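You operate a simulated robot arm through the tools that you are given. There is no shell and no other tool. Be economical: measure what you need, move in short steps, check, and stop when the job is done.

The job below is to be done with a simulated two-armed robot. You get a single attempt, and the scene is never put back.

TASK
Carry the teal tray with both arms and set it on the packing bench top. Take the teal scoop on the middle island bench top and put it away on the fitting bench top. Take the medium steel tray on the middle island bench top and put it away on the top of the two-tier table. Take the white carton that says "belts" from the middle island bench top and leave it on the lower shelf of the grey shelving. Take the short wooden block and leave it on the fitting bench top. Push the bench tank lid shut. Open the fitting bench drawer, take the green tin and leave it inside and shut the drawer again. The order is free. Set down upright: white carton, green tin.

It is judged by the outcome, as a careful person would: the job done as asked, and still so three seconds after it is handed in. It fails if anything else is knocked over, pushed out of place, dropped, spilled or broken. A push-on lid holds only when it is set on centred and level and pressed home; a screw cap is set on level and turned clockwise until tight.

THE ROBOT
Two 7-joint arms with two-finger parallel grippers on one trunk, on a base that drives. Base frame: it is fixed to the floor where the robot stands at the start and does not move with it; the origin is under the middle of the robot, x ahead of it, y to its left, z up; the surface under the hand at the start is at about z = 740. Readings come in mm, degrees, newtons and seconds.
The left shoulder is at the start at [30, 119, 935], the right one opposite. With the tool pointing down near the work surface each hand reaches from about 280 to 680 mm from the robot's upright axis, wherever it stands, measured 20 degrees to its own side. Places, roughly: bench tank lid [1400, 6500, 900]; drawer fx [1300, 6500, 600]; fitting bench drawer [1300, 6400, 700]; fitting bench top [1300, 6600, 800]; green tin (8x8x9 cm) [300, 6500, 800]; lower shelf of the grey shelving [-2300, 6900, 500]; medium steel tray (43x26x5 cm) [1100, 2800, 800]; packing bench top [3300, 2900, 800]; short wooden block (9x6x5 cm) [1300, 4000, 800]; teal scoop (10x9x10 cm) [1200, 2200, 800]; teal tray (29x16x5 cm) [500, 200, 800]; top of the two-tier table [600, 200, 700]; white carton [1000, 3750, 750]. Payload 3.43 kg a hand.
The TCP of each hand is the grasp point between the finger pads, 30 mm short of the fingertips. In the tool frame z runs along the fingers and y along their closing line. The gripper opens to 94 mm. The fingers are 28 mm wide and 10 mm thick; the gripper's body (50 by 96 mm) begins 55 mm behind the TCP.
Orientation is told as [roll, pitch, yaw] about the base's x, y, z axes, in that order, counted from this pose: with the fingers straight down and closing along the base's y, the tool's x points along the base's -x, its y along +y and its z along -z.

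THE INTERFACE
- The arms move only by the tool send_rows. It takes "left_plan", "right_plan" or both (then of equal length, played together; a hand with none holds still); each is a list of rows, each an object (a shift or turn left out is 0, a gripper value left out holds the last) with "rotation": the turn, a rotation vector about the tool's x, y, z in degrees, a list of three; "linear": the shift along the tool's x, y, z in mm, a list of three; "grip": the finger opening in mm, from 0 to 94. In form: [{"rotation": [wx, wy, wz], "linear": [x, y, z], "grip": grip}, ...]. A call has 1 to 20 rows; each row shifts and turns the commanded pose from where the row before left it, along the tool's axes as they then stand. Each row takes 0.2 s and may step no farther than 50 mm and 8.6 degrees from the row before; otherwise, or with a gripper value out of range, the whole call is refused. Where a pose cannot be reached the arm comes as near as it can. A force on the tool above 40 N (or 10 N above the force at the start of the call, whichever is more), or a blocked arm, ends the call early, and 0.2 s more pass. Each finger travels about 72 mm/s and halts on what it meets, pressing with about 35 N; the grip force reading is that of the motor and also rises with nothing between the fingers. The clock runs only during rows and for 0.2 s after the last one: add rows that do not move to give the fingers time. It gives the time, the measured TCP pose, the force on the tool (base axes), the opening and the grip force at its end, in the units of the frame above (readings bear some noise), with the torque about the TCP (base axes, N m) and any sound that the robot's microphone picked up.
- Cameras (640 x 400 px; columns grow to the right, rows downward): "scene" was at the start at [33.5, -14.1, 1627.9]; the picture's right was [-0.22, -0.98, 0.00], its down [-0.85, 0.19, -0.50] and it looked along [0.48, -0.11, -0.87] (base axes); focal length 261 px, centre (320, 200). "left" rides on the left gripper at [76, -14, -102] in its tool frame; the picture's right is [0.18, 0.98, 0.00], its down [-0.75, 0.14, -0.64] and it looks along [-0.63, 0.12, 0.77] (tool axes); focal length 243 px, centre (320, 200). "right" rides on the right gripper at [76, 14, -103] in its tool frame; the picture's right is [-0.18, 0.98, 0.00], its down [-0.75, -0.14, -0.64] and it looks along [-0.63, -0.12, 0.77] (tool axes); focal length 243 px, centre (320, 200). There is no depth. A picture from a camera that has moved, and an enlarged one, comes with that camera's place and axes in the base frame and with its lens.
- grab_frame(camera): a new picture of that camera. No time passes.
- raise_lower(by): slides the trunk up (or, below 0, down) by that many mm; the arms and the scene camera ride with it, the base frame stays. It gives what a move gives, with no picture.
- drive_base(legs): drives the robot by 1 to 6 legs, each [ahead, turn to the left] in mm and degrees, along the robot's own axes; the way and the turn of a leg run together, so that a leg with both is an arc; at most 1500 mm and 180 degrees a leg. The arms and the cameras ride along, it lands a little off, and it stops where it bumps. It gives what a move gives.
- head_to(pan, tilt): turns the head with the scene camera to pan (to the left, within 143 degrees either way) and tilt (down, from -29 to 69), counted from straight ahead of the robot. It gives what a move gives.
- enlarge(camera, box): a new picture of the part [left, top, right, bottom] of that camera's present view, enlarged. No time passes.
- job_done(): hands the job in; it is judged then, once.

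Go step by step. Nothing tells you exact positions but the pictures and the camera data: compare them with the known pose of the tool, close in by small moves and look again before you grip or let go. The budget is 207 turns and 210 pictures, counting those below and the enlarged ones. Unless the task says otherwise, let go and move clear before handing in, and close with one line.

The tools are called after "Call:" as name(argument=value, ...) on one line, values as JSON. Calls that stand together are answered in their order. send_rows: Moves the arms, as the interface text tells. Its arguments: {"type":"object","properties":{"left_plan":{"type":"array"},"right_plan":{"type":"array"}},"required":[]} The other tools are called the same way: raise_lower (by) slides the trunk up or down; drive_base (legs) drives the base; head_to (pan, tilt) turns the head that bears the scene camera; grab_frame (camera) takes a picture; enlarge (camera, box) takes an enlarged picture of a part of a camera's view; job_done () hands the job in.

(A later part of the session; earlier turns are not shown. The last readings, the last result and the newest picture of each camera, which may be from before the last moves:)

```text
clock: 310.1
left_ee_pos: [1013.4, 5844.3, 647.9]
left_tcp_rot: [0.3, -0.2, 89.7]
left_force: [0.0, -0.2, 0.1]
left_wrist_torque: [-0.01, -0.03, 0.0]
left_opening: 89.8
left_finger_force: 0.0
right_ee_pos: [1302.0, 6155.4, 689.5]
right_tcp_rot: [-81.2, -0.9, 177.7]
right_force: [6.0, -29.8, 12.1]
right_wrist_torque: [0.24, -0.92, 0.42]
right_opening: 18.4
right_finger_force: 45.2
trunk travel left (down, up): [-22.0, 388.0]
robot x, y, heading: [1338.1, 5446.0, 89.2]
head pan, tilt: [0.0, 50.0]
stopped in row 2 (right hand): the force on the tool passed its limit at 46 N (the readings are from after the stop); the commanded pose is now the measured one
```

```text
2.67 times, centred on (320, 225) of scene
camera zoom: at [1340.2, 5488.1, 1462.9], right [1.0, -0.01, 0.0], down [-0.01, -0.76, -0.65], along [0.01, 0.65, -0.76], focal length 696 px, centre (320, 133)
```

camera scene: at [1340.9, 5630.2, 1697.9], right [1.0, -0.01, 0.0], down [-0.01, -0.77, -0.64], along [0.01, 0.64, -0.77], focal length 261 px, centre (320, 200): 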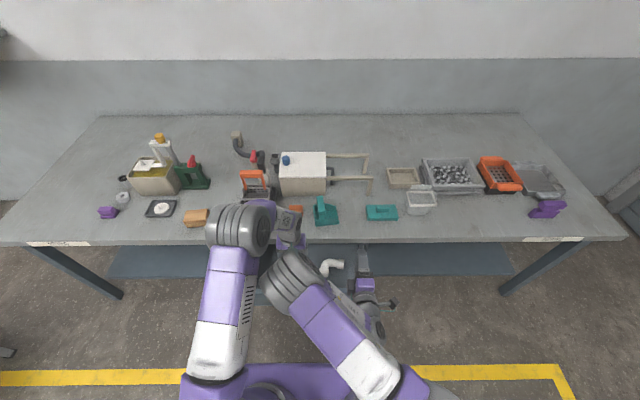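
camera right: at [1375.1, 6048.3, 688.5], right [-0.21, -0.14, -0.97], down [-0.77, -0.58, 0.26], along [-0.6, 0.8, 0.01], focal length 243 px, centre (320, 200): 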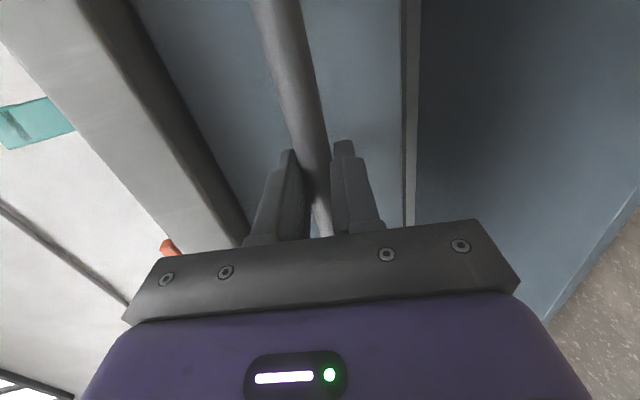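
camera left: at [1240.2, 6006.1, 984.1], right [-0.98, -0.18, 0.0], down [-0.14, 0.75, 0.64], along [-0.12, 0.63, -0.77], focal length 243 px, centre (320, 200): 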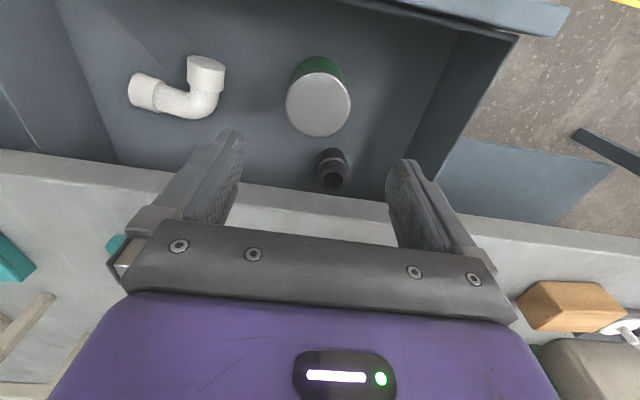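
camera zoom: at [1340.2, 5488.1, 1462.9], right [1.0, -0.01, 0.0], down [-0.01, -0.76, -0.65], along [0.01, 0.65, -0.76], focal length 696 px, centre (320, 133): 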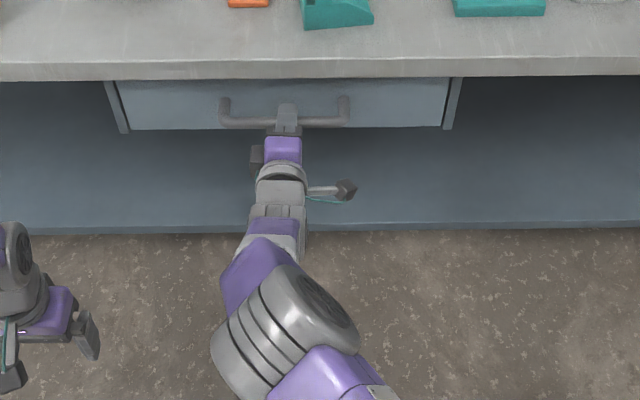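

Drawer is shut against its stop. I release, withdraw, drive back and restore the right hand's downward pose.

Call:
send_rows(right_plan=[{"grip": 40}, {"grip": 60}, {}, {"linear": [0, 1.6, -10]}, {"linear": [0, 3, -20]}, {"linear": [0, 3, -20]}, {}])

Call:
drive_base(legs=[[-250, 0]])

Call:
raise_lower(by=300)

Call:
send_rows(right_plan=[{"rotation": [-8.1, 0, 0]}, {"rotation": [-8.1, 0, 0]}, {"rotation": [-8.1, 0, 0]}, {"rotation": [-8.1, 0, 0]}, {"rotation": [-8.1, 0, 0]}, {"rotation": [-8.1, 0, 0]}, {"rotation": [-8.1, 0, 0]}, {"rotation": [-8.1, 0, 0]}, {"rotation": [-8.1, 0, 0]}, {"rotation": [-8.1, 0, 0]}, {}])

Call:
send_rows(right_plan=[{"rotation": [0, 0, 8.1]}, {"rotation": [0, 0, 8.1]}, {"rotation": [0, 0, 8.1]}, {"rotation": [0, 0, 8.1]}, {"rotation": [0, 0, 8.1]}, {"rotation": [0, 0, 8.1]}, {"rotation": [0, 0, 8.1]}, {"rotation": [0, 0, 8.1]}, {"rotation": [0, 0, 8.1]}, {"rotation": [0, 0, 8.1]}, {"rotation": [0, 0, 7.5]}, {}])

Call:
head_to(pan=0, tilt=35)

Call:
grab_frame(camera="scene")

```text
clock: 311.7
left_ee_pos: [1012.9, 5846.9, 644.8]
left_tcp_rot: [0.1, -0.1, 89.7]
left_force: [0.8, -0.1, -0.5]
left_wrist_torque: [0.02, -0.02, 0.03]
left_opening: 89.8
left_finger_force: 0.0
right_ee_pos: [1299.8, 6108.1, 686.5]
right_tcp_rot: [-80.7, -1.3, 177.7]
right_force: [0.1, -0.3, -0.2]
right_wrist_torque: [0.03, -0.03, -0.04]
right_opening: 60.2
right_finger_force: 0.1
trunk travel left (down, up): [-22.0, 388.0]
robot x, y, heading: [1340.2, 5447.8, 89.2]
head pan, tilt: [0.0, 50.0]
```

```text
clock: 313.6
left_ee_pos: [1010.4, 5592.8, 646.0]
left_tcp_rot: [0.2, 0.0, 89.6]
left_force: [-0.1, 0.3, 0.5]
left_wrist_torque: [0.01, -0.03, -0.01]
left_opening: 89.9
left_finger_force: 0.0
right_ee_pos: [1295.4, 5854.7, 686.0]
right_tcp_rot: [-80.8, -1.3, 177.7]
right_force: [0.1, 0.2, 0.6]
right_wrist_torque: [-0.01, 0.02, 0.0]
right_opening: 60.1
right_finger_force: 0.0
trunk travel left (down, up): [-22.0, 388.0]
robot x, y, heading: [1336.2, 5191.8, 89.3]
head pan, tilt: [0.0, 50.0]
```

```text
clock: 316.6
left_ee_pos: [1009.8, 5593.8, 946.3]
left_tcp_rot: [0.2, -0.1, 89.7]
left_force: [-0.1, -0.4, -0.5]
left_wrist_torque: [0.0, -0.01, 0.0]
left_opening: 90.1
left_finger_force: 0.0
right_ee_pos: [1295.6, 5853.4, 985.8]
right_tcp_rot: [-80.8, -1.2, 177.7]
right_force: [-0.5, -0.2, 0.0]
right_wrist_torque: [-0.01, -0.02, 0.05]
right_opening: 60.3
right_finger_force: 0.1
trunk travel left (down, up): [-322.0, 88.0]
robot x, y, heading: [1335.6, 5194.0, 89.3]
head pan, tilt: [0.0, 50.0]
```

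```text
clock: 319.0
left_ee_pos: [1009.4, 5592.5, 946.9]
left_tcp_rot: [0.3, 0.1, 89.7]
left_force: [0.0, -0.9, -0.6]
left_wrist_torque: [0.04, -0.03, 0.0]
left_opening: 90.1
left_finger_force: 0.0
right_ee_pos: [1310.5, 5810.3, 985.1]
right_tcp_rot: [0.2, -1.3, 177.7]
right_force: [0.3, -0.3, 0.6]
right_wrist_torque: [0.0, 0.01, 0.01]
right_opening: 60.1
right_finger_force: 0.0
right hand out of reach, approached as far as the arm can: row 9, 10
trunk travel left (down, up): [-322.0, 88.0]
robot x, y, heading: [1334.9, 5188.6, 89.1]
head pan, tilt: [0.0, 50.0]
```

```text
clock: 321.6
left_ee_pos: [1010.0, 5593.7, 946.2]
left_tcp_rot: [0.1, 0.0, 89.6]
left_force: [-0.6, 0.5, 0.2]
left_wrist_torque: [0.04, 0.04, 0.03]
left_opening: 90.2
left_finger_force: 0.0
right_ee_pos: [1311.4, 5810.4, 985.3]
right_tcp_rot: [1.2, 0.1, 89.2]
right_force: [0.0, 0.4, -0.1]
right_wrist_torque: [-0.03, 0.01, -0.03]
right_opening: 60.2
right_finger_force: 0.0
trunk travel left (down, up): [-322.0, 88.0]
robot x, y, heading: [1338.8, 5194.2, 89.2]
head pan, tilt: [0.0, 50.0]
```

```text
clock: 322.3
left_ee_pos: [1010.5, 5591.1, 945.6]
left_tcp_rot: [0.2, -0.1, 89.8]
left_force: [-0.6, 0.3, 0.7]
left_wrist_torque: [0.01, -0.02, 0.0]
left_opening: 90.0
left_finger_force: 0.1
right_ee_pos: [1310.2, 5811.0, 985.7]
right_tcp_rot: [1.2, 0.2, 89.2]
right_force: [-0.6, 0.2, -0.4]
right_wrist_torque: [0.01, 0.01, -0.02]
right_opening: 60.0
right_finger_force: 0.0
trunk travel left (down, up): [-322.0, 88.0]
robot x, y, heading: [1334.4, 5189.7, 88.9]
head pan, tilt: [0.0, 35.0]
```

```text
93 pictures are left
camera scene: at [1336.2, 5250.0, 1784.4], right [1.0, -0.01, 0.0], down [-0.01, -0.57, -0.82], along [0.01, 0.82, -0.57], focal length 261 px, centre (320, 200)
```

scene: 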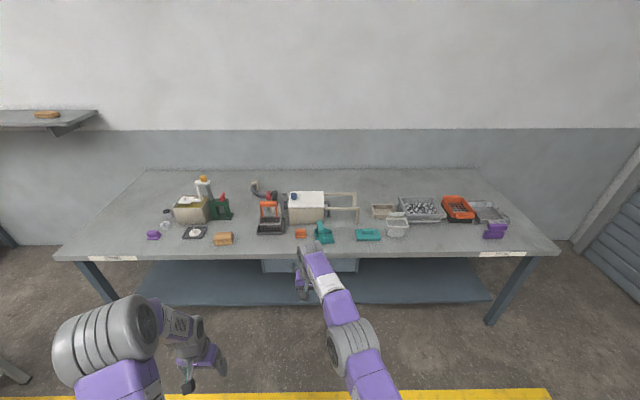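

Fitting bench is finished and everything there is in order. Now the BELTS carton: I tuck the right hand in, and drive to the island's west side.

Call:
send_rows(right_plan=[{"linear": [29, -27.5, 0]}, {"linear": [29, -27.5, 0]}, {"linear": [29, -27.5, 0]}, {"linear": [29, -27.5, 0]}, {"linear": [29, -27.5, 0]}, {"linear": [29, -27.5, 0]}], left_plan=[{"linear": [0, -15, 0]}, {"linear": [0, -15, 0]}, {"linear": [0, -15, 0]}, {"linear": [0, -15, 0]}, {"linear": [0, -15, 0]}, {"linear": [0, -15, 0]}])

Call:
drive_base(legs=[[0, 91], [1000, 0], [0, 90], [1400, 0], [230, 0], [0, 90]])

Call:
head_to(pan=0, tilt=50)

Call:
grab_frame(camera="scene")

```text
clock: 323.7
left_ee_pos: [1100.9, 5591.9, 946.8]
left_tcp_rot: [0.3, -0.2, 89.7]
left_force: [0.7, -0.9, 0.4]
left_wrist_torque: [0.0, 0.02, -0.01]
left_opening: 90.3
left_finger_force: 0.0
right_ee_pos: [1473.9, 5633.0, 982.4]
right_tcp_rot: [1.3, 0.0, 89.2]
right_force: [-0.5, 0.1, 0.2]
right_wrist_torque: [0.0, -0.01, 0.0]
right_opening: 60.2
right_finger_force: 0.1
trunk travel left (down, up): [-322.0, 88.0]
robot x, y, heading: [1336.8, 5193.0, 89.0]
head pan, tilt: [0.0, 35.0]
```

```text
clock: 348.5
left_ee_pos: [694.1, 3794.7, 946.2]
left_tcp_rot: [0.2, -0.1, 0.0]
left_force: [0.4, 0.0, -0.4]
left_wrist_torque: [-0.02, 0.03, -0.02]
left_opening: 90.0
left_finger_force: 0.0
right_ee_pos: [740.4, 3422.2, 983.2]
right_tcp_rot: [1.2, 0.2, -0.4]
right_force: [0.2, -0.5, 0.5]
right_wrist_torque: [0.03, -0.03, 0.0]
right_opening: 59.8
right_finger_force: 0.1
trunk travel left (down, up): [-322.0, 88.0]
robot x, y, heading: [295.3, 3556.4, -0.2]
head pan, tilt: [0.0, 35.0]
```

```text
clock: 349.3
left_ee_pos: [695.1, 3795.4, 946.6]
left_tcp_rot: [0.2, 0.0, 0.1]
left_force: [0.0, -0.5, 0.1]
left_wrist_torque: [0.0, 0.01, 0.03]
left_opening: 89.9
left_finger_force: 0.0
right_ee_pos: [739.5, 3422.1, 983.3]
right_tcp_rot: [1.1, 0.2, -0.3]
right_force: [0.4, -0.1, 0.0]
right_wrist_torque: [-0.03, -0.01, -0.02]
right_opening: 60.0
right_finger_force: 0.0
trunk travel left (down, up): [-322.0, 88.0]
robot x, y, heading: [297.2, 3554.0, -0.3]
head pan, tilt: [0.0, 50.0]
```

```text
92 pictures are left
camera scene: at [342.0, 3555.7, 1762.8], right [-0.01, -1.0, 0.0], down [-0.77, 0.0, -0.64], along [0.64, 0.0, -0.77], focal length 261 px, centre (320, 200)
```

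scene: 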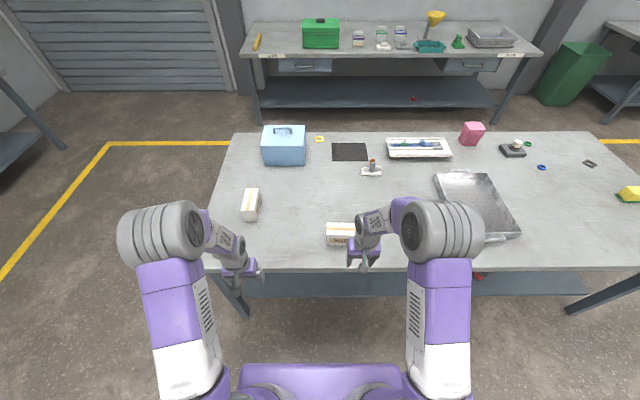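

Call:
enlarge(camera="scene", box=[230, 170, 390, 270])

Call:
grab_frame(camera="right")

```text
4.00 times, centred on (310, 220) of scene
camera zoom: at [342.0, 3555.7, 1762.8], right [-0.01, -1.0, 0.0], down [-0.77, 0.0, -0.64], along [0.64, 0.0, -0.77], focal length 1044 px, centre (360, 120)
```

zoom: 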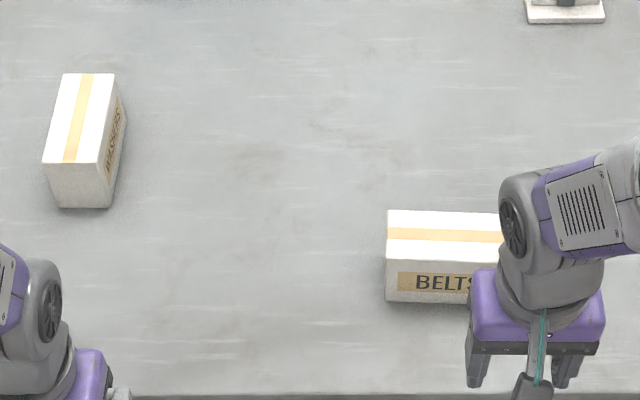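

```text
90 pictures are left
camera right: at [664.8, 3435.3, 1085.4], right [0.19, 0.98, 0.02], down [0.75, -0.16, 0.64], along [0.63, -0.11, -0.77], focal length 243 px, centre (320, 200)
```

right: 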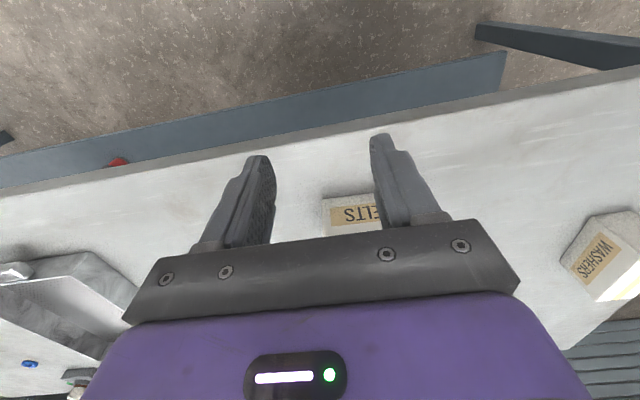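

This is BELTS: centre ≈(920, 3465), about 50×126×95 mm. I turn the right hand 90° and drive up.

Call:
send_rows(right_plan=[{"rotation": [0, 0, -8.2], "grip": 80}, {"rotation": [0, 0, -8.2]}, {"rotation": [0, 0, -8.2]}, {"rotation": [0, 0, -8.2]}, {"rotation": [0, 0, -8.2]}, {"rotation": [0, 0, -8.2]}, {"rotation": [0, 0, -8.2]}, {"rotation": [0, 0, -8.2]}, {"rotation": [0, 0, -8.2]}, {"rotation": [0, 0, -8.2]}, {"rotation": [0, 0, -8.0]}, {}])

Call:
drive_base(legs=[[165, 0]])

Call:
grab_frame(camera="right")

```text
clock: 351.9
left_ee_pos: [695.1, 3795.9, 946.4]
left_tcp_rot: [0.2, 0.0, 0.2]
left_force: [-0.1, 0.6, 0.1]
left_wrist_torque: [-0.04, 0.01, 0.0]
left_opening: 90.0
left_finger_force: 0.1
right_ee_pos: [739.8, 3422.3, 984.9]
right_tcp_rot: [0.2, -1.2, 89.8]
right_force: [-0.3, -1.1, -0.5]
right_wrist_torque: [-0.01, 0.0, -0.01]
right_opening: 80.1
right_finger_force: 0.1
trunk travel left (down, up): [-322.0, 88.0]
robot x, y, heading: [290.8, 3556.3, -0.3]
head pan, tilt: [0.0, 50.0]
```

```text
clock: 353.3
left_ee_pos: [857.2, 3793.0, 945.7]
left_tcp_rot: [0.2, -0.1, 0.1]
left_force: [1.0, 0.6, 0.3]
left_wrist_torque: [-0.05, 0.04, 0.0]
left_opening: 90.0
left_finger_force: 0.1
right_ee_pos: [902.1, 3420.9, 983.4]
right_tcp_rot: [0.2, -1.3, 89.6]
right_force: [-0.6, -0.8, -0.3]
right_wrist_torque: [-0.02, 0.05, -0.01]
right_opening: 80.1
right_finger_force: 0.1
trunk travel left (down, up): [-322.0, 88.0]
robot x, y, heading: [459.6, 3558.2, -0.5]
head pan, tilt: [0.0, 50.0]
```

```text
89 pictures are left
camera right: at [888.4, 3343.4, 1083.5], right [-0.98, 0.19, 0.01], down [0.15, 0.74, 0.66], along [0.12, 0.65, -0.75], focal length 243 px, centre (320, 200)
```

right: 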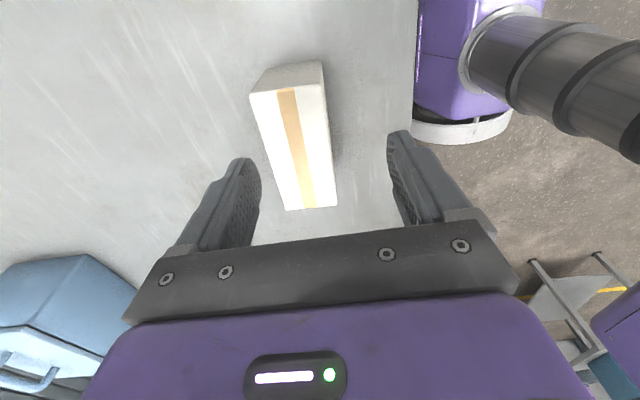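

Call:
send_rows(right_plan=[{"linear": [-35, -24, 0], "rotation": [0, 0, 4]}, {"linear": [0, 0, 35]}, {"linear": [0, 0, 35]}, {"linear": [0, 0, 30]}, {}])

Call:
grab_frame(camera="right")

```text
clock: 354.5
left_ee_pos: [857.2, 3792.1, 945.3]
left_tcp_rot: [0.2, 0.0, 0.0]
left_force: [-0.8, 0.6, 0.3]
left_wrist_torque: [-0.02, 0.02, 0.01]
left_opening: 90.2
left_finger_force: 0.1
right_ee_pos: [924.9, 3457.3, 883.6]
right_tcp_rot: [0.1, -1.2, 85.5]
right_force: [-0.6, -0.5, 0.2]
right_wrist_torque: [0.0, 0.01, 0.01]
right_opening: 80.0
right_finger_force: 0.1
trunk travel left (down, up): [-322.0, 88.0]
robot x, y, heading: [459.2, 3554.1, -0.3]
head pan, tilt: [0.0, 50.0]
```

```text
88 pictures are left
camera right: at [905.5, 3381.7, 984.4], right [-0.97, 0.26, 0.01], down [0.2, 0.73, 0.66], along [0.16, 0.64, -0.75], focal length 243 px, centre (320, 200)
```

right: 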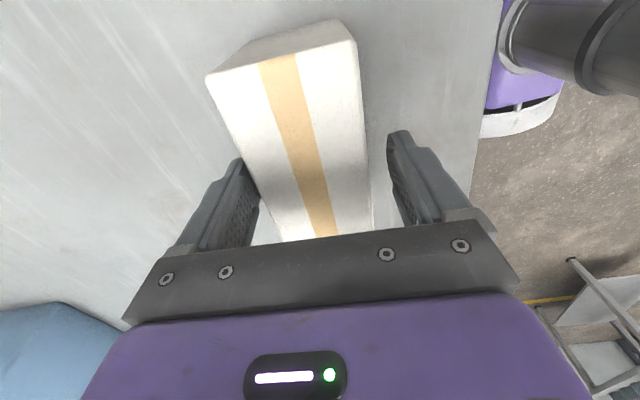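

Call:
send_rows(right_plan=[{"linear": [0, -1, 25]}, {}, {"grip": 60}, {"grip": 45}, {"grip": 35}, {}, {}])

Call:
raise_lower(by=15)

Call:
grab_frame(camera="right")

```text
clock: 356.1
left_ee_pos: [856.5, 3793.6, 946.6]
left_tcp_rot: [0.1, 0.0, 0.2]
left_force: [-0.1, -0.1, 0.4]
left_wrist_torque: [-0.02, -0.01, 0.0]
left_opening: 90.4
left_finger_force: 0.0
right_ee_pos: [926.2, 3458.0, 859.4]
right_tcp_rot: [0.2, -1.3, 85.6]
right_force: [0.7, 0.2, 2.4]
right_wrist_torque: [0.05, -0.2, 0.12]
right_opening: 64.1
right_finger_force: 35.0
trunk travel left (down, up): [-322.0, 88.0]
robot x, y, heading: [457.8, 3553.9, -0.4]
head pan, tilt: [0.0, 50.0]
```

```text
clock: 356.8
left_ee_pos: [856.5, 3793.7, 962.0]
left_tcp_rot: [0.2, -0.1, 0.1]
left_force: [-0.3, 0.0, -0.1]
left_wrist_torque: [0.01, -0.01, 0.0]
left_opening: 90.3
left_finger_force: 0.1
right_ee_pos: [927.0, 3458.5, 873.7]
right_tcp_rot: [0.3, -1.2, 85.6]
right_force: [0.3, 0.0, -2.4]
right_wrist_torque: [0.0, -0.01, 0.02]
right_opening: 64.1
right_finger_force: 35.4
trunk travel left (down, up): [-337.0, 73.0]
robot x, y, heading: [459.3, 3556.2, -0.3]
head pan, tilt: [0.0, 50.0]
```

```text
87 pictures are left
camera right: at [907.2, 3381.9, 974.6], right [-0.97, 0.26, 0.01], down [0.2, 0.73, 0.66], along [0.16, 0.64, -0.75], focal length 243 px, centre (320, 200)
```

right: 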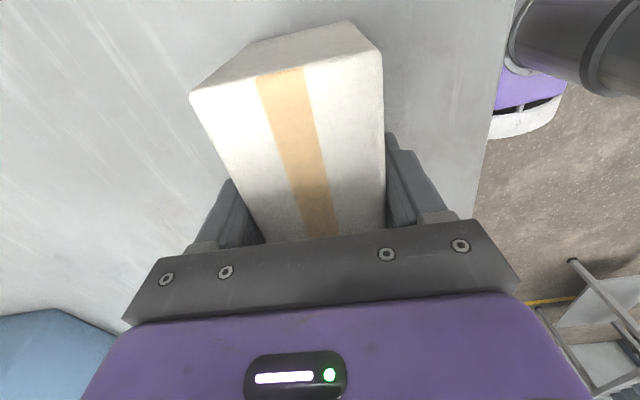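

Carton held. I raise, back off and drive west between cabinet and cart, then look at the shelving.

Call:
raise_lower(by=70)

Call:
drive_base(legs=[[-150, 0], [0, 90], [970, 0], [0, 90], [900, 0]])

Call:
head_to(pan=-35, tilt=20)

Call:
grab_frame(camera="scene")

```text
clock: 357.9
left_ee_pos: [857.4, 3792.3, 1031.0]
left_tcp_rot: [0.2, 0.0, 0.1]
left_force: [0.0, -0.3, -0.2]
left_wrist_torque: [-0.02, 0.01, 0.01]
left_opening: 90.3
left_finger_force: 0.0
right_ee_pos: [926.8, 3458.6, 944.9]
right_tcp_rot: [0.4, -1.2, 85.6]
right_force: [0.2, -0.6, -2.8]
right_wrist_torque: [0.01, -0.02, 0.01]
right_opening: 64.3
right_finger_force: 35.2
trunk travel left (down, up): [-407.0, 3.0]
robot x, y, heading: [457.4, 3554.0, -0.7]
head pan, tilt: [0.0, 50.0]
```

```text
clock: 375.9
left_ee_pos: [-957.8, 4262.0, 1031.4]
left_tcp_rot: [0.2, -0.1, -178.2]
left_force: [0.1, -0.3, -0.6]
left_wrist_torque: [0.0, 0.04, 0.05]
left_opening: 89.8
left_finger_force: 0.1
right_ee_pos: [-1037.9, 4594.4, 944.7]
right_tcp_rot: [0.2, -1.3, -92.6]
right_force: [0.6, -0.6, -2.9]
right_wrist_torque: [0.01, -0.01, 0.01]
right_opening: 64.3
right_finger_force: 35.1
trunk travel left (down, up): [-407.0, 3.0]
robot x, y, heading: [-569.6, 4511.3, -178.6]
head pan, tilt: [0.0, 50.0]
```

```text
clock: 376.9
left_ee_pos: [-957.9, 4261.0, 1031.6]
left_tcp_rot: [0.2, 0.0, -178.2]
left_force: [0.5, 0.8, -0.4]
left_wrist_torque: [-0.03, -0.05, 0.03]
left_opening: 90.1
left_finger_force: 0.1
right_ee_pos: [-1037.9, 4594.2, 943.8]
right_tcp_rot: [0.3, -1.2, -92.6]
right_force: [0.3, 0.0, -2.8]
right_wrist_torque: [0.01, -0.01, -0.02]
right_opening: 64.1
right_finger_force: 34.7
trunk travel left (down, up): [-407.0, 3.0]
robot x, y, heading: [-566.1, 4511.3, -178.5]
head pan, tilt: [-35.0, 20.0]
```

```text
86 pictures are left
camera scene: at [-616.6, 4565.6, 1893.2], right [0.55, 0.83, 0.0], down [0.29, -0.19, -0.94], along [-0.78, 0.52, -0.34], focal length 261 px, centre (320, 200)
```

scene: 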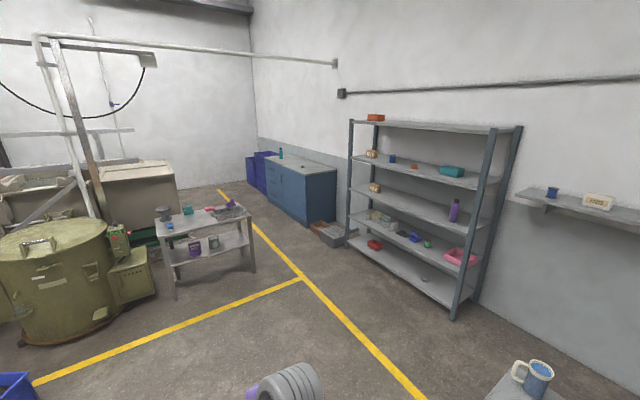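

Call:
enlarge(camera="scene", box=[330, 100, 530, 225])

Call:
enlarge(camera="scene", box=[330, 195, 490, 295])

```text
3.20 times, centred on (430, 162) of scene
camera zoom: at [-616.6, 4565.6, 1893.2], right [0.55, 0.83, 0.0], down [0.29, -0.19, -0.94], along [-0.78, 0.52, -0.34], focal length 835 px, centre (-32, 320)
```

zoom: 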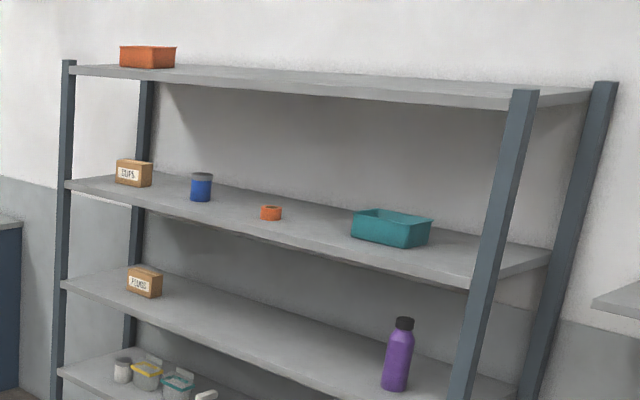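

```text
4.00 times, centred on (410, 245) of scene
camera zoom: at [-616.6, 4565.6, 1893.2], right [0.55, 0.83, 0.0], down [0.29, -0.19, -0.94], along [-0.78, 0.52, -0.34], focal length 1044 px, centre (-40, 20)
```

zoom: 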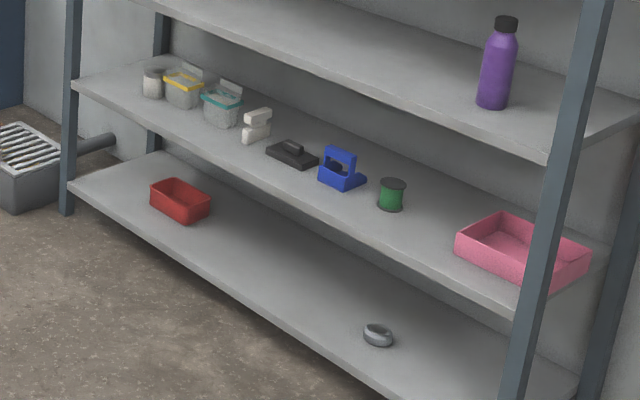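

The lower shelf (z≈530) has a free gap between the green tin (x≈−1958) and the pink tray (x≳−1770). I drive there, with the left arm tucked in.

Call:
send_rows(left_plan=[{"linear": [33, -10, 0]}, {"linear": [33, -10, 0]}, {"linear": [33, 0, 0]}, {}])

Call:
drive_base(legs=[[1390, 0], [0, -91], [1400, 0]])

Call:
raise_lower(by=-250)

Call:
head_to(pan=-5, tilt=40)

Call:
grab_frame(camera="scene")

```text
clock: 377.9
left_ee_pos: [-860.8, 4284.1, 1030.8]
left_tcp_rot: [0.3, 0.0, -178.1]
left_force: [0.1, -0.2, -0.8]
left_wrist_torque: [-0.05, 0.04, 0.0]
left_opening: 90.0
left_finger_force: 0.0
right_ee_pos: [-1039.2, 4596.0, 944.3]
right_tcp_rot: [0.3, -1.3, -92.6]
right_force: [-0.2, 0.3, -3.6]
right_wrist_torque: [0.04, 0.01, 0.04]
right_opening: 64.4
right_finger_force: 34.8
trunk travel left (down, up): [-407.0, 3.0]
robot x, y, heading: [-568.1, 4513.1, -178.9]
head pan, tilt: [-35.0, 20.0]
```

```text
clock: 395.2
left_ee_pos: [-2223.1, 6152.2, 1031.8]
left_tcp_rot: [0.2, 0.1, 92.8]
left_force: [0.6, -0.9, -0.4]
left_wrist_torque: [0.02, 0.02, 0.01]
left_opening: 90.0
left_finger_force: 0.1
right_ee_pos: [-1915.1, 6331.9, 945.4]
right_tcp_rot: [0.3, -1.3, 178.0]
right_force: [0.1, 0.9, -2.6]
right_wrist_torque: [-0.03, -0.01, 0.0]
right_opening: 64.0
right_finger_force: 34.9
trunk travel left (down, up): [-407.0, 3.0]
robot x, y, heading: [-1995.5, 5859.4, 91.8]
head pan, tilt: [-35.0, 20.0]
```

```text
clock: 397.8
left_ee_pos: [-2223.8, 6151.3, 782.5]
left_tcp_rot: [0.1, -0.1, 92.6]
left_force: [0.4, -0.6, 0.9]
left_wrist_torque: [0.02, 0.01, -0.01]
left_opening: 90.0
left_finger_force: 0.1
right_ee_pos: [-1915.8, 6332.6, 694.6]
right_tcp_rot: [0.3, -1.1, 178.1]
right_force: [0.0, 0.6, -2.7]
right_wrist_torque: [0.02, 0.02, 0.03]
right_opening: 64.1
right_finger_force: 35.3
trunk travel left (down, up): [-157.0, 253.0]
robot x, y, heading: [-1989.8, 5861.2, 92.2]
head pan, tilt: [-35.0, 20.0]
```

```text
clock: 398.7
left_ee_pos: [-2224.1, 6150.5, 781.4]
left_tcp_rot: [0.3, -0.1, 92.7]
left_force: [-0.5, -0.8, -0.5]
left_wrist_torque: [-0.01, 0.0, -0.01]
left_opening: 89.9
left_finger_force: 0.0
right_ee_pos: [-1914.3, 6332.4, 694.9]
right_tcp_rot: [0.3, -1.2, 178.1]
right_force: [-0.2, -0.1, -2.0]
right_wrist_torque: [0.0, -0.03, -0.01]
right_opening: 64.2
right_finger_force: 34.8
trunk travel left (down, up): [-157.0, 253.0]
robot x, y, heading: [-1987.2, 5860.1, 92.2]
head pan, tilt: [-5.0, 40.0]
```

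```text
83 pictures are left
camera scene: at [-1986.4, 5916.1, 1612.0], right [1.0, -0.05, 0.0], down [-0.03, -0.64, -0.77], along [0.04, 0.77, -0.64], focal length 261 px, centre (320, 200)
```

scene: 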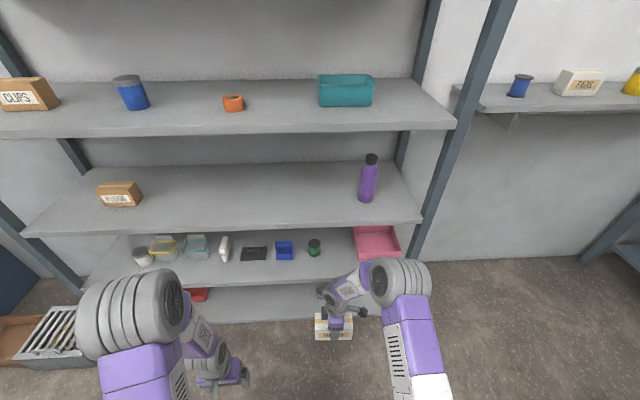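

The shelf geometry needs better depth; I measure it by stereo with the trunk at two heights.

Call:
enlarge(camera="scene", box=[240, 190, 440, 315])

Call:
raise_lower(by=250)

Call:
enlarge(camera="scene", box=[240, 190, 440, 315])

Call:
raise_lower(by=-405)

Call:
enlarge(camera="scene", box=[240, 190, 440, 315])

```text
3.20 times, centred on (340, 252) of scene
camera zoom: at [-1986.4, 5916.1, 1612.0], right [1.0, -0.05, 0.0], down [-0.03, -0.64, -0.77], along [0.04, 0.77, -0.64], focal length 835 px, centre (256, 32)
```

zoom: 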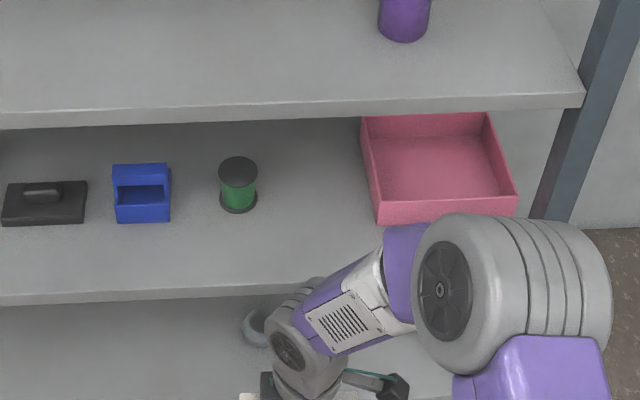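

```text
clock: 401.3
left_ee_pos: [-2225.2, 6151.2, 1030.8]
left_tcp_rot: [0.2, 0.1, 92.7]
left_force: [0.4, 0.0, -0.1]
left_wrist_torque: [-0.02, -0.02, -0.03]
left_opening: 90.1
left_finger_force: 0.1
right_ee_pos: [-1916.8, 6332.8, 944.7]
right_tcp_rot: [0.3, -1.2, 178.2]
right_force: [0.1, 0.8, -2.9]
right_wrist_torque: [0.02, 0.0, 0.01]
right_opening: 64.3
right_finger_force: 35.2
trunk travel left (down, up): [-407.0, 3.0]
robot x, y, heading: [-1983.6, 5857.9, 92.2]
head pan, tilt: [-5.0, 40.0]
```

```text
3.20 times, centred on (340, 252) of scene
camera zoom: at [-1986.5, 5916.2, 1861.8], right [1.0, -0.05, 0.0], down [-0.03, -0.64, -0.77], along [0.04, 0.76, -0.64], focal length 835 px, centre (256, 32)
```

zoom: 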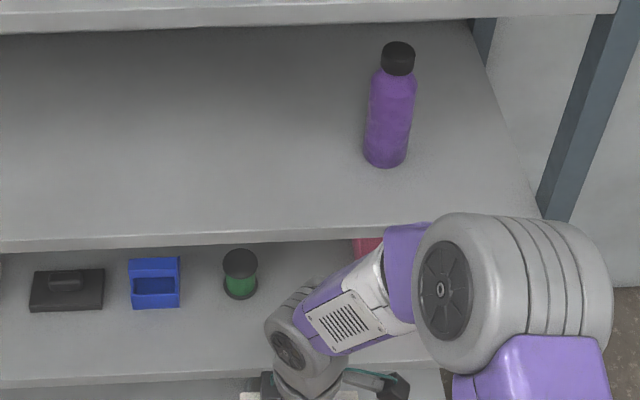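

```text
refused: -405 is not a number from -400 to 400
```

```text
3.20 times, centred on (340, 252) of scene
camera zoom: at [-1986.5, 5916.2, 1861.8], right [1.0, -0.05, 0.0], down [-0.03, -0.64, -0.77], along [0.04, 0.76, -0.64], focal length 835 px, centre (256, 32)
```

zoom: 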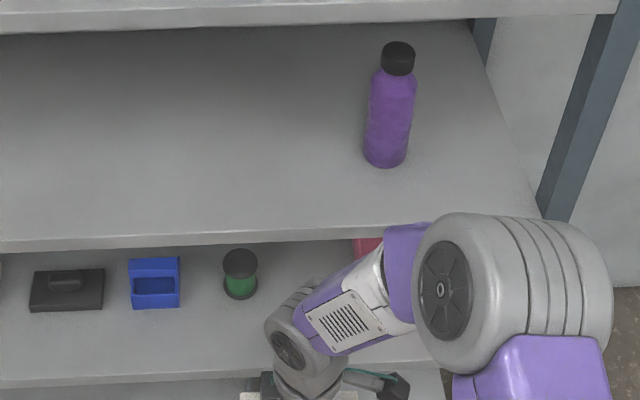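

Stereo gives: lower shelf top z≈525, front edge y≈6625, next shelf's underside z≈872, and a free front strip before the tin and pink tray. I lower the carton, square up and drive in most of the way.

Call:
drive_base(legs=[[0, -2.2]])

Call:
raise_lower(by=-310)

Call:
send_rows(right_plan=[{"linear": [27, 0, 0], "rotation": [0, 0, -4]}, {"linear": [27, 0, 0]}, {}])

Call:
drive_base(legs=[[230, 0]])

Call:
grab_frame(camera="scene")

Call:
grab_frame(camera="right")

```text
clock: 402.1
left_ee_pos: [-2212.3, 6159.6, 1032.4]
left_tcp_rot: [0.2, 0.1, 90.5]
left_force: [0.4, 0.4, 0.6]
left_wrist_torque: [0.02, 0.0, 0.02]
left_opening: 89.8
left_finger_force: 0.0
right_ee_pos: [-1898.4, 6329.0, 946.4]
right_tcp_rot: [0.3, -1.2, 176.1]
right_force: [-1.1, -0.1, -2.3]
right_wrist_torque: [-0.03, -0.04, 0.01]
right_opening: 64.3
right_finger_force: 35.3
trunk travel left (down, up): [-407.0, 3.0]
robot x, y, heading: [-1992.1, 5862.2, 89.9]
head pan, tilt: [-5.0, 40.0]
```

```text
clock: 405.2
left_ee_pos: [-2213.2, 6159.1, 721.9]
left_tcp_rot: [0.2, -0.1, 90.5]
left_force: [-0.8, -0.7, 1.0]
left_wrist_torque: [0.01, -0.01, 0.03]
left_opening: 90.1
left_finger_force: 0.1
right_ee_pos: [-1897.6, 6328.9, 634.3]
right_tcp_rot: [0.3, -1.2, 176.1]
right_force: [0.1, -0.8, -2.7]
right_wrist_torque: [0.0, -0.01, 0.0]
right_opening: 64.0
right_finger_force: 35.1
trunk travel left (down, up): [-97.0, 313.0]
robot x, y, heading: [-1990.4, 5861.8, 89.7]
head pan, tilt: [-5.0, 40.0]
```

```text
clock: 406.0
left_ee_pos: [-2212.2, 6158.7, 722.0]
left_tcp_rot: [0.1, 0.0, 90.4]
left_force: [0.2, 0.2, 0.5]
left_wrist_torque: [-0.01, 0.02, -0.02]
left_opening: 90.1
left_finger_force: 0.0
right_ee_pos: [-1845.4, 6327.4, 633.5]
right_tcp_rot: [0.2, -1.2, 180.0]
right_force: [0.5, -0.3, -3.4]
right_wrist_torque: [-0.02, -0.01, 0.01]
right_opening: 64.3
right_finger_force: 34.9
trunk travel left (down, up): [-97.0, 313.0]
robot x, y, heading: [-1991.9, 5863.4, 90.1]
head pan, tilt: [-5.0, 40.0]
```

```text
clock: 407.7
left_ee_pos: [-2212.0, 6386.1, 721.8]
left_tcp_rot: [0.2, 0.1, 90.3]
left_force: [-0.3, 0.7, 0.4]
left_wrist_torque: [0.01, -0.01, 0.0]
left_opening: 90.0
left_finger_force: 0.1
right_ee_pos: [-1843.2, 6553.0, 632.9]
right_tcp_rot: [0.2, -1.2, 179.8]
right_force: [-0.6, -0.6, -3.4]
right_wrist_torque: [-0.02, 0.0, -0.03]
right_opening: 64.4
right_finger_force: 35.3
trunk travel left (down, up): [-97.0, 313.0]
robot x, y, heading: [-1990.3, 6084.1, 89.5]
head pan, tilt: [-5.0, 40.0]
```

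```text
79 pictures are left
camera scene: at [-1983.7, 6142.2, 1551.8], right [1.0, -0.09, 0.0], down [-0.06, -0.64, -0.77], along [0.07, 0.76, -0.64], focal length 261 px, centre (320, 200)
```

scene: 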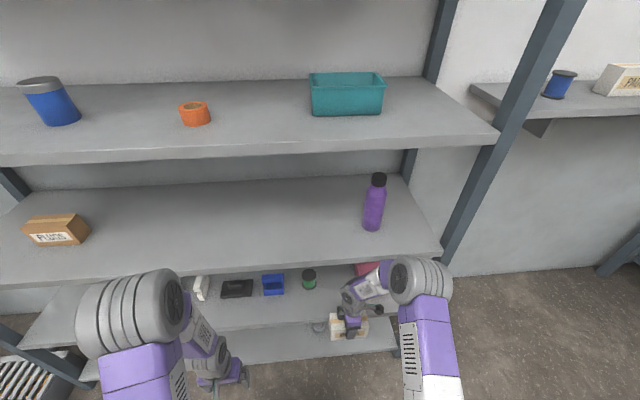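

```text
78 pictures are left
camera right: at [-1763.9, 6538.7, 733.3], right [-0.19, -0.98, 0.01], down [-0.74, 0.15, 0.66], along [-0.65, 0.12, -0.75], focal length 243 px, centre (320, 200)
```

right: 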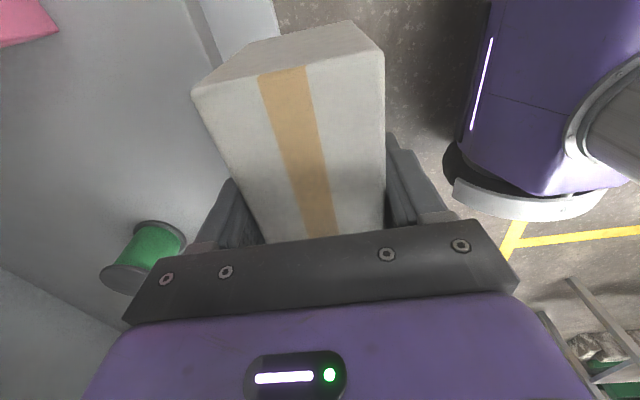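

Alignment is good: pink tray's edge is at x≈−1754, spool at x≈−1948. I slide the carton in over the front of the shelf.

Call:
send_rows(right_plan=[{"linear": [0, -28.5, 0]}, {"linear": [0, -28.5, 0]}, {"linear": [0, -28.5, 0]}, {"linear": [0, -28.5, 0]}, {"linear": [0, 0, 20]}, {}])

Call:
grab_frame(camera="right")

Call:
enlarge(camera="scene", box=[260, 220, 460, 345])

```text
clock: 409.3
left_ee_pos: [-2210.8, 6387.6, 720.9]
left_tcp_rot: [0.2, 0.2, 90.3]
left_force: [-0.1, -0.5, -0.1]
left_wrist_torque: [-0.06, 0.0, -0.01]
left_opening: 89.7
left_finger_force: 0.1
right_ee_pos: [-1847.8, 6632.5, 585.5]
right_tcp_rot: [5.3, -1.4, -178.7]
right_force: [0.0, 0.9, -3.4]
right_wrist_torque: [-0.03, -0.02, 0.0]
right_opening: 64.0
right_finger_force: 35.1
trunk travel left (down, up): [-97.0, 313.0]
robot x, y, heading: [-1991.0, 6084.4, 89.5]
head pan, tilt: [-5.0, 40.0]
stopped in row 6 (right hand): the arm was blocked; the commanded pose is now the measured one
```

```text
77 pictures are left
camera right: at [-1769.0, 6630.3, 685.4], right [-0.16, -0.98, 0.09], down [-0.74, 0.18, 0.64], along [-0.65, 0.03, -0.76], focal length 243 px, centre (320, 200)
```

right: 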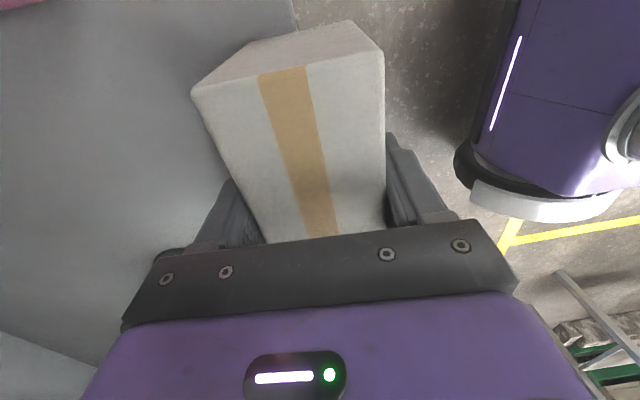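

```text
3.20 times, centred on (360, 282) of scene
camera zoom: at [-1983.8, 6145.1, 1551.7], right [1.0, -0.09, 0.0], down [-0.06, -0.64, -0.76], along [0.07, 0.76, -0.65], focal length 835 px, centre (192, -64)
```

zoom: 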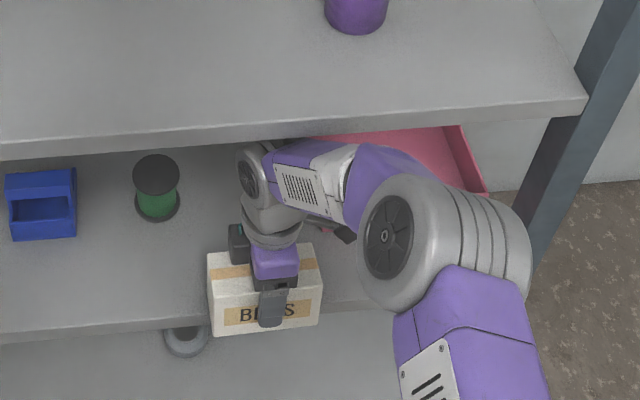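

The wrist touches the lip of the shelf above, so the hand must lean back a bit. I back off, tilt the hand about 10° toward me, and go in again slightly higher.

Call:
send_rows(right_plan=[{"linear": [0, 15, 0], "rotation": [-2.4, 0, 0]}, {"linear": [0, 12, -8], "rotation": [-2.4, 0, 0]}, {"linear": [0, -2, -9]}, {}])

Call:
enlarge(camera="scene", box=[260, 220, 460, 345])

```text
clock: 410.3
left_ee_pos: [-2209.2, 6386.6, 720.6]
left_tcp_rot: [0.3, 0.1, 90.3]
left_force: [-0.3, 0.3, -0.4]
left_wrist_torque: [-0.04, -0.02, -0.02]
left_opening: 90.1
left_finger_force: 0.1
right_ee_pos: [-1848.8, 6601.7, 597.1]
right_tcp_rot: [11.3, -1.6, -178.6]
right_force: [0.5, -0.2, -4.1]
right_wrist_torque: [0.03, -0.03, -0.03]
right_opening: 64.1
right_finger_force: 34.7
trunk travel left (down, up): [-97.0, 313.0]
robot x, y, heading: [-1989.6, 6083.9, 89.7]
head pan, tilt: [-5.0, 40.0]
```

```text
3.20 times, centred on (360, 282) of scene
camera zoom: at [-1980.7, 6143.9, 1551.2], right [1.0, -0.09, 0.0], down [-0.06, -0.64, -0.76], along [0.07, 0.76, -0.65], focal length 835 px, centre (192, -64)
```

zoom: 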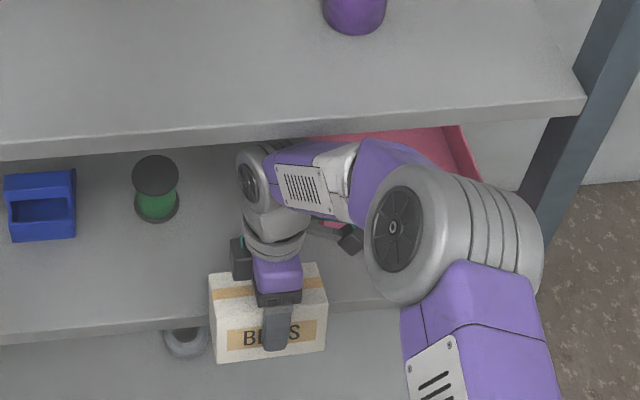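

Call:
send_rows(right_plan=[{"linear": [0, -17.7, 3.5]}, {"linear": [0, -17.7, 3.5]}, {"linear": [0, -17.7, 3.5]}, {}])

Call:
enlarge(camera="scene", box=[260, 220, 460, 345])

Call:
grab_frame(camera="right")

```text
clock: 411.3
left_ee_pos: [-2209.2, 6379.2, 723.8]
left_tcp_rot: [0.4, -0.5, 90.3]
left_force: [-0.5, -0.3, -0.6]
left_wrist_torque: [-0.03, -0.03, 0.0]
left_opening: 90.0
left_finger_force: 0.1
right_ee_pos: [-1850.6, 6650.7, 584.5]
right_tcp_rot: [10.3, -1.7, -178.5]
right_force: [-2.6, -3.2, 16.8]
right_wrist_torque: [0.2, -1.07, -0.16]
right_opening: 64.1
right_finger_force: 34.9
trunk travel left (down, up): [-97.0, 313.0]
robot x, y, heading: [-1987.6, 6087.2, 89.7]
head pan, tilt: [-5.0, 40.0]
```

```text
3.20 times, centred on (360, 282) of scene
camera zoom: at [-1980.9, 6127.6, 1552.2], right [1.0, -0.09, 0.0], down [-0.06, -0.63, -0.77], along [0.07, 0.77, -0.64], focal length 835 px, centre (192, -64)
```

zoom: 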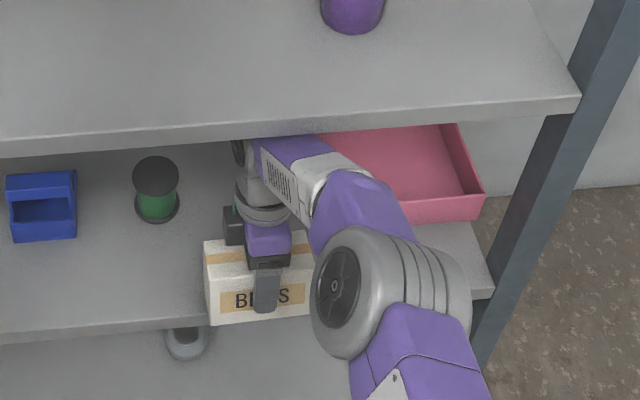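

```text
73 pictures are left
camera right: at [-1770.7, 6656.6, 684.9], right [-0.15, -0.97, 0.18], down [-0.74, 0.23, 0.63], along [-0.65, -0.04, -0.76], focal length 243 px, centre (320, 200)
```

right: 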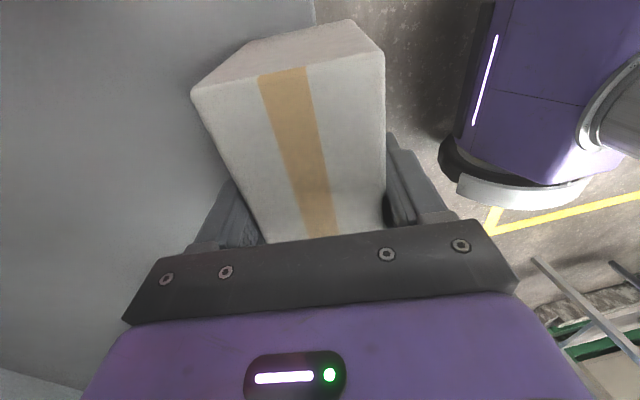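

The front edge of the carton touches the shelf right at its lip. I lift 4 mm, lean a little more and go 18 mm further in.

Call:
send_rows(right_plan=[{"linear": [0, -1, -6], "rotation": [-2, 0, 0]}, {"linear": [0, -9, 2]}, {"linear": [0, -9, 2]}, {}])

Call:
grab_frame(camera="right")

```text
clock: 412.3
left_ee_pos: [-2209.6, 6384.1, 723.1]
left_tcp_rot: [0.4, -0.2, 90.2]
left_force: [0.5, 0.3, 0.5]
left_wrist_torque: [-0.01, 0.02, 0.0]
left_opening: 90.0
left_finger_force: 0.0
right_ee_pos: [-1849.4, 6662.7, 590.2]
right_tcp_rot: [11.6, -1.8, -178.7]
right_force: [1.0, 0.2, -3.0]
right_wrist_torque: [0.07, -0.02, -0.03]
right_opening: 64.4
right_finger_force: 34.2
right hand out of reach, approached as far as the arm can: row 2, 3
trunk travel left (down, up): [-97.0, 313.0]
robot x, y, heading: [-1991.0, 6087.6, 89.5]
head pan, tilt: [-5.0, 40.0]
```

```text
72 pictures are left
camera right: at [-1768.6, 6671.7, 689.7], right [-0.16, -0.97, 0.2], down [-0.74, 0.25, 0.62], along [-0.65, -0.05, -0.76], focal length 243 px, centre (320, 200)
```

right: 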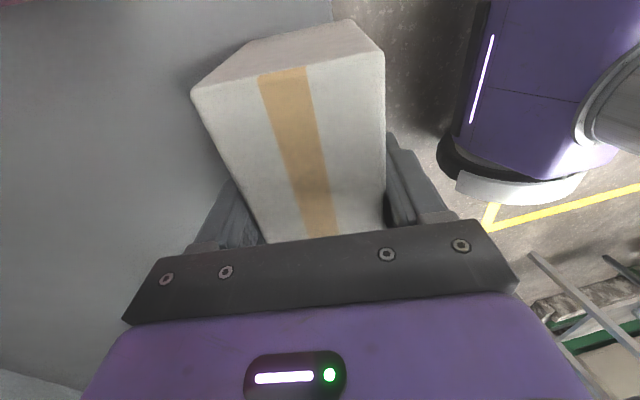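

Call:
drive_base(legs=[[15, 0]])

Call:
send_rows(right_plan=[{"linear": [0, 0, 2]}, {"linear": [0, 0, 2]}, {"linear": [0, 0, 2]}, {}])

Call:
grab_frame(camera="right")

```text
clock: 413.0
left_ee_pos: [-2209.7, 6395.0, 724.5]
left_tcp_rot: [0.3, -0.4, 90.3]
left_force: [0.5, 0.7, -0.2]
left_wrist_torque: [-0.01, -0.01, 0.02]
left_opening: 89.9
left_finger_force: 0.0
right_ee_pos: [-1850.4, 6667.7, 584.1]
right_tcp_rot: [12.5, -1.7, -178.5]
right_force: [4.7, -6.1, 27.8]
right_wrist_torque: [0.11, -0.07, -0.12]
right_opening: 64.1
right_finger_force: 35.2
trunk travel left (down, up): [-97.0, 313.0]
robot x, y, heading: [-1993.9, 6101.3, 89.8]
head pan, tilt: [-5.0, 40.0]
```

```text
clock: 414.0
left_ee_pos: [-2211.2, 6398.6, 723.8]
left_tcp_rot: [0.2, -0.2, 90.4]
left_force: [0.0, 0.1, 0.0]
left_wrist_torque: [0.03, -0.02, -0.01]
left_opening: 89.9
left_finger_force: 0.0
right_ee_pos: [-1851.5, 6670.7, 576.9]
right_tcp_rot: [12.5, -1.5, -178.5]
right_force: [-0.9, -1.5, 29.7]
right_wrist_torque: [0.53, -0.08, -0.05]
right_opening: 64.3
right_finger_force: 34.5
trunk travel left (down, up): [-97.0, 313.0]
robot x, y, heading: [-1991.1, 6103.7, 89.7]
head pan, tilt: [-5.0, 40.0]
```

```text
71 pictures are left
camera right: at [-1772.0, 6681.3, 677.6], right [-0.15, -0.96, 0.22], down [-0.74, 0.26, 0.62], along [-0.65, -0.07, -0.76], focal length 243 px, centre (320, 200)
```

right: 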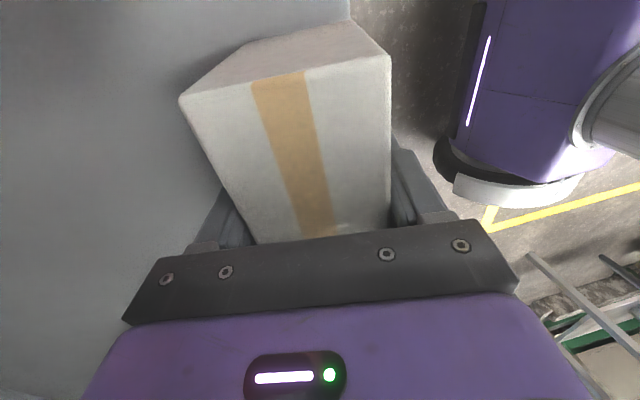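

The carton's foot is on the shelf (30 N). I ease off and open gradually so it settles onto its base.

Call:
send_rows(right_plan=[{"linear": [0, 0, -2]}, {"grip": 66}, {"grip": 69}, {"grip": 73}, {"grip": 78}, {"grip": 84}, {"grip": 90}, {}])

Call:
grab_frame(camera="right")

Call:
enlarge(camera="scene", box=[260, 220, 460, 345])

```text
clock: 415.8
left_ee_pos: [-2210.4, 6399.4, 722.1]
left_tcp_rot: [0.3, 0.0, 90.2]
left_force: [0.5, -0.7, 1.3]
left_wrist_torque: [0.0, 0.0, -0.04]
left_opening: 90.3
left_finger_force: 0.1
right_ee_pos: [-1850.8, 6670.3, 576.5]
right_tcp_rot: [13.0, -1.5, -178.5]
right_force: [-0.9, -1.4, 0.2]
right_wrist_torque: [0.03, 0.0, 0.02]
right_opening: 90.6
right_finger_force: 1.1
trunk travel left (down, up): [-97.0, 313.0]
robot x, y, heading: [-1992.1, 6098.8, 89.7]
head pan, tilt: [-5.0, 40.0]
```

```text
70 pictures are left
camera right: at [-1771.4, 6681.8, 676.9], right [-0.15, -0.96, 0.22], down [-0.74, 0.26, 0.61], along [-0.65, -0.07, -0.76], focal length 243 px, centre (320, 200)
```

right: 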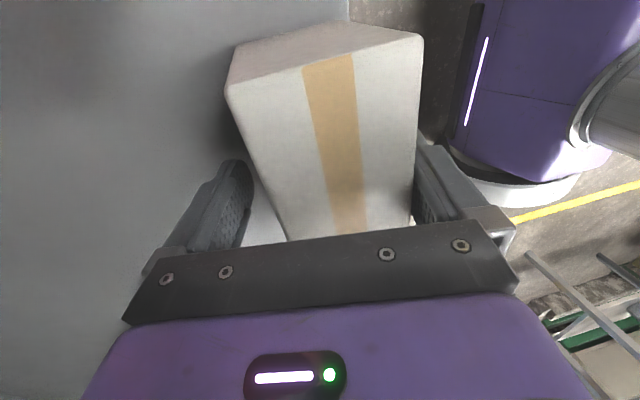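

```text
3.20 times, centred on (360, 282) of scene
camera zoom: at [-1983.7, 6154.7, 1551.9], right [1.0, -0.09, 0.0], down [-0.06, -0.64, -0.77], along [0.07, 0.76, -0.64], focal length 835 px, centre (192, -64)
```

zoom: 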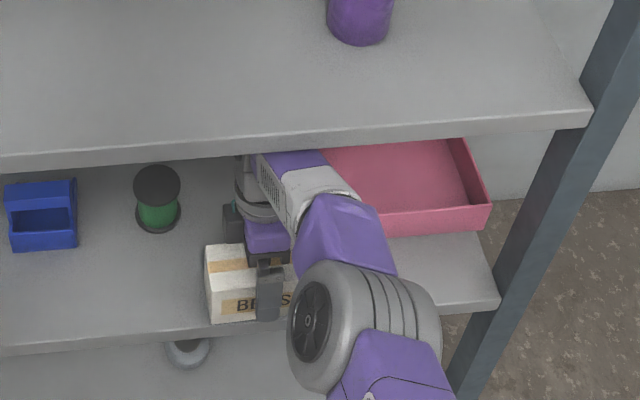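

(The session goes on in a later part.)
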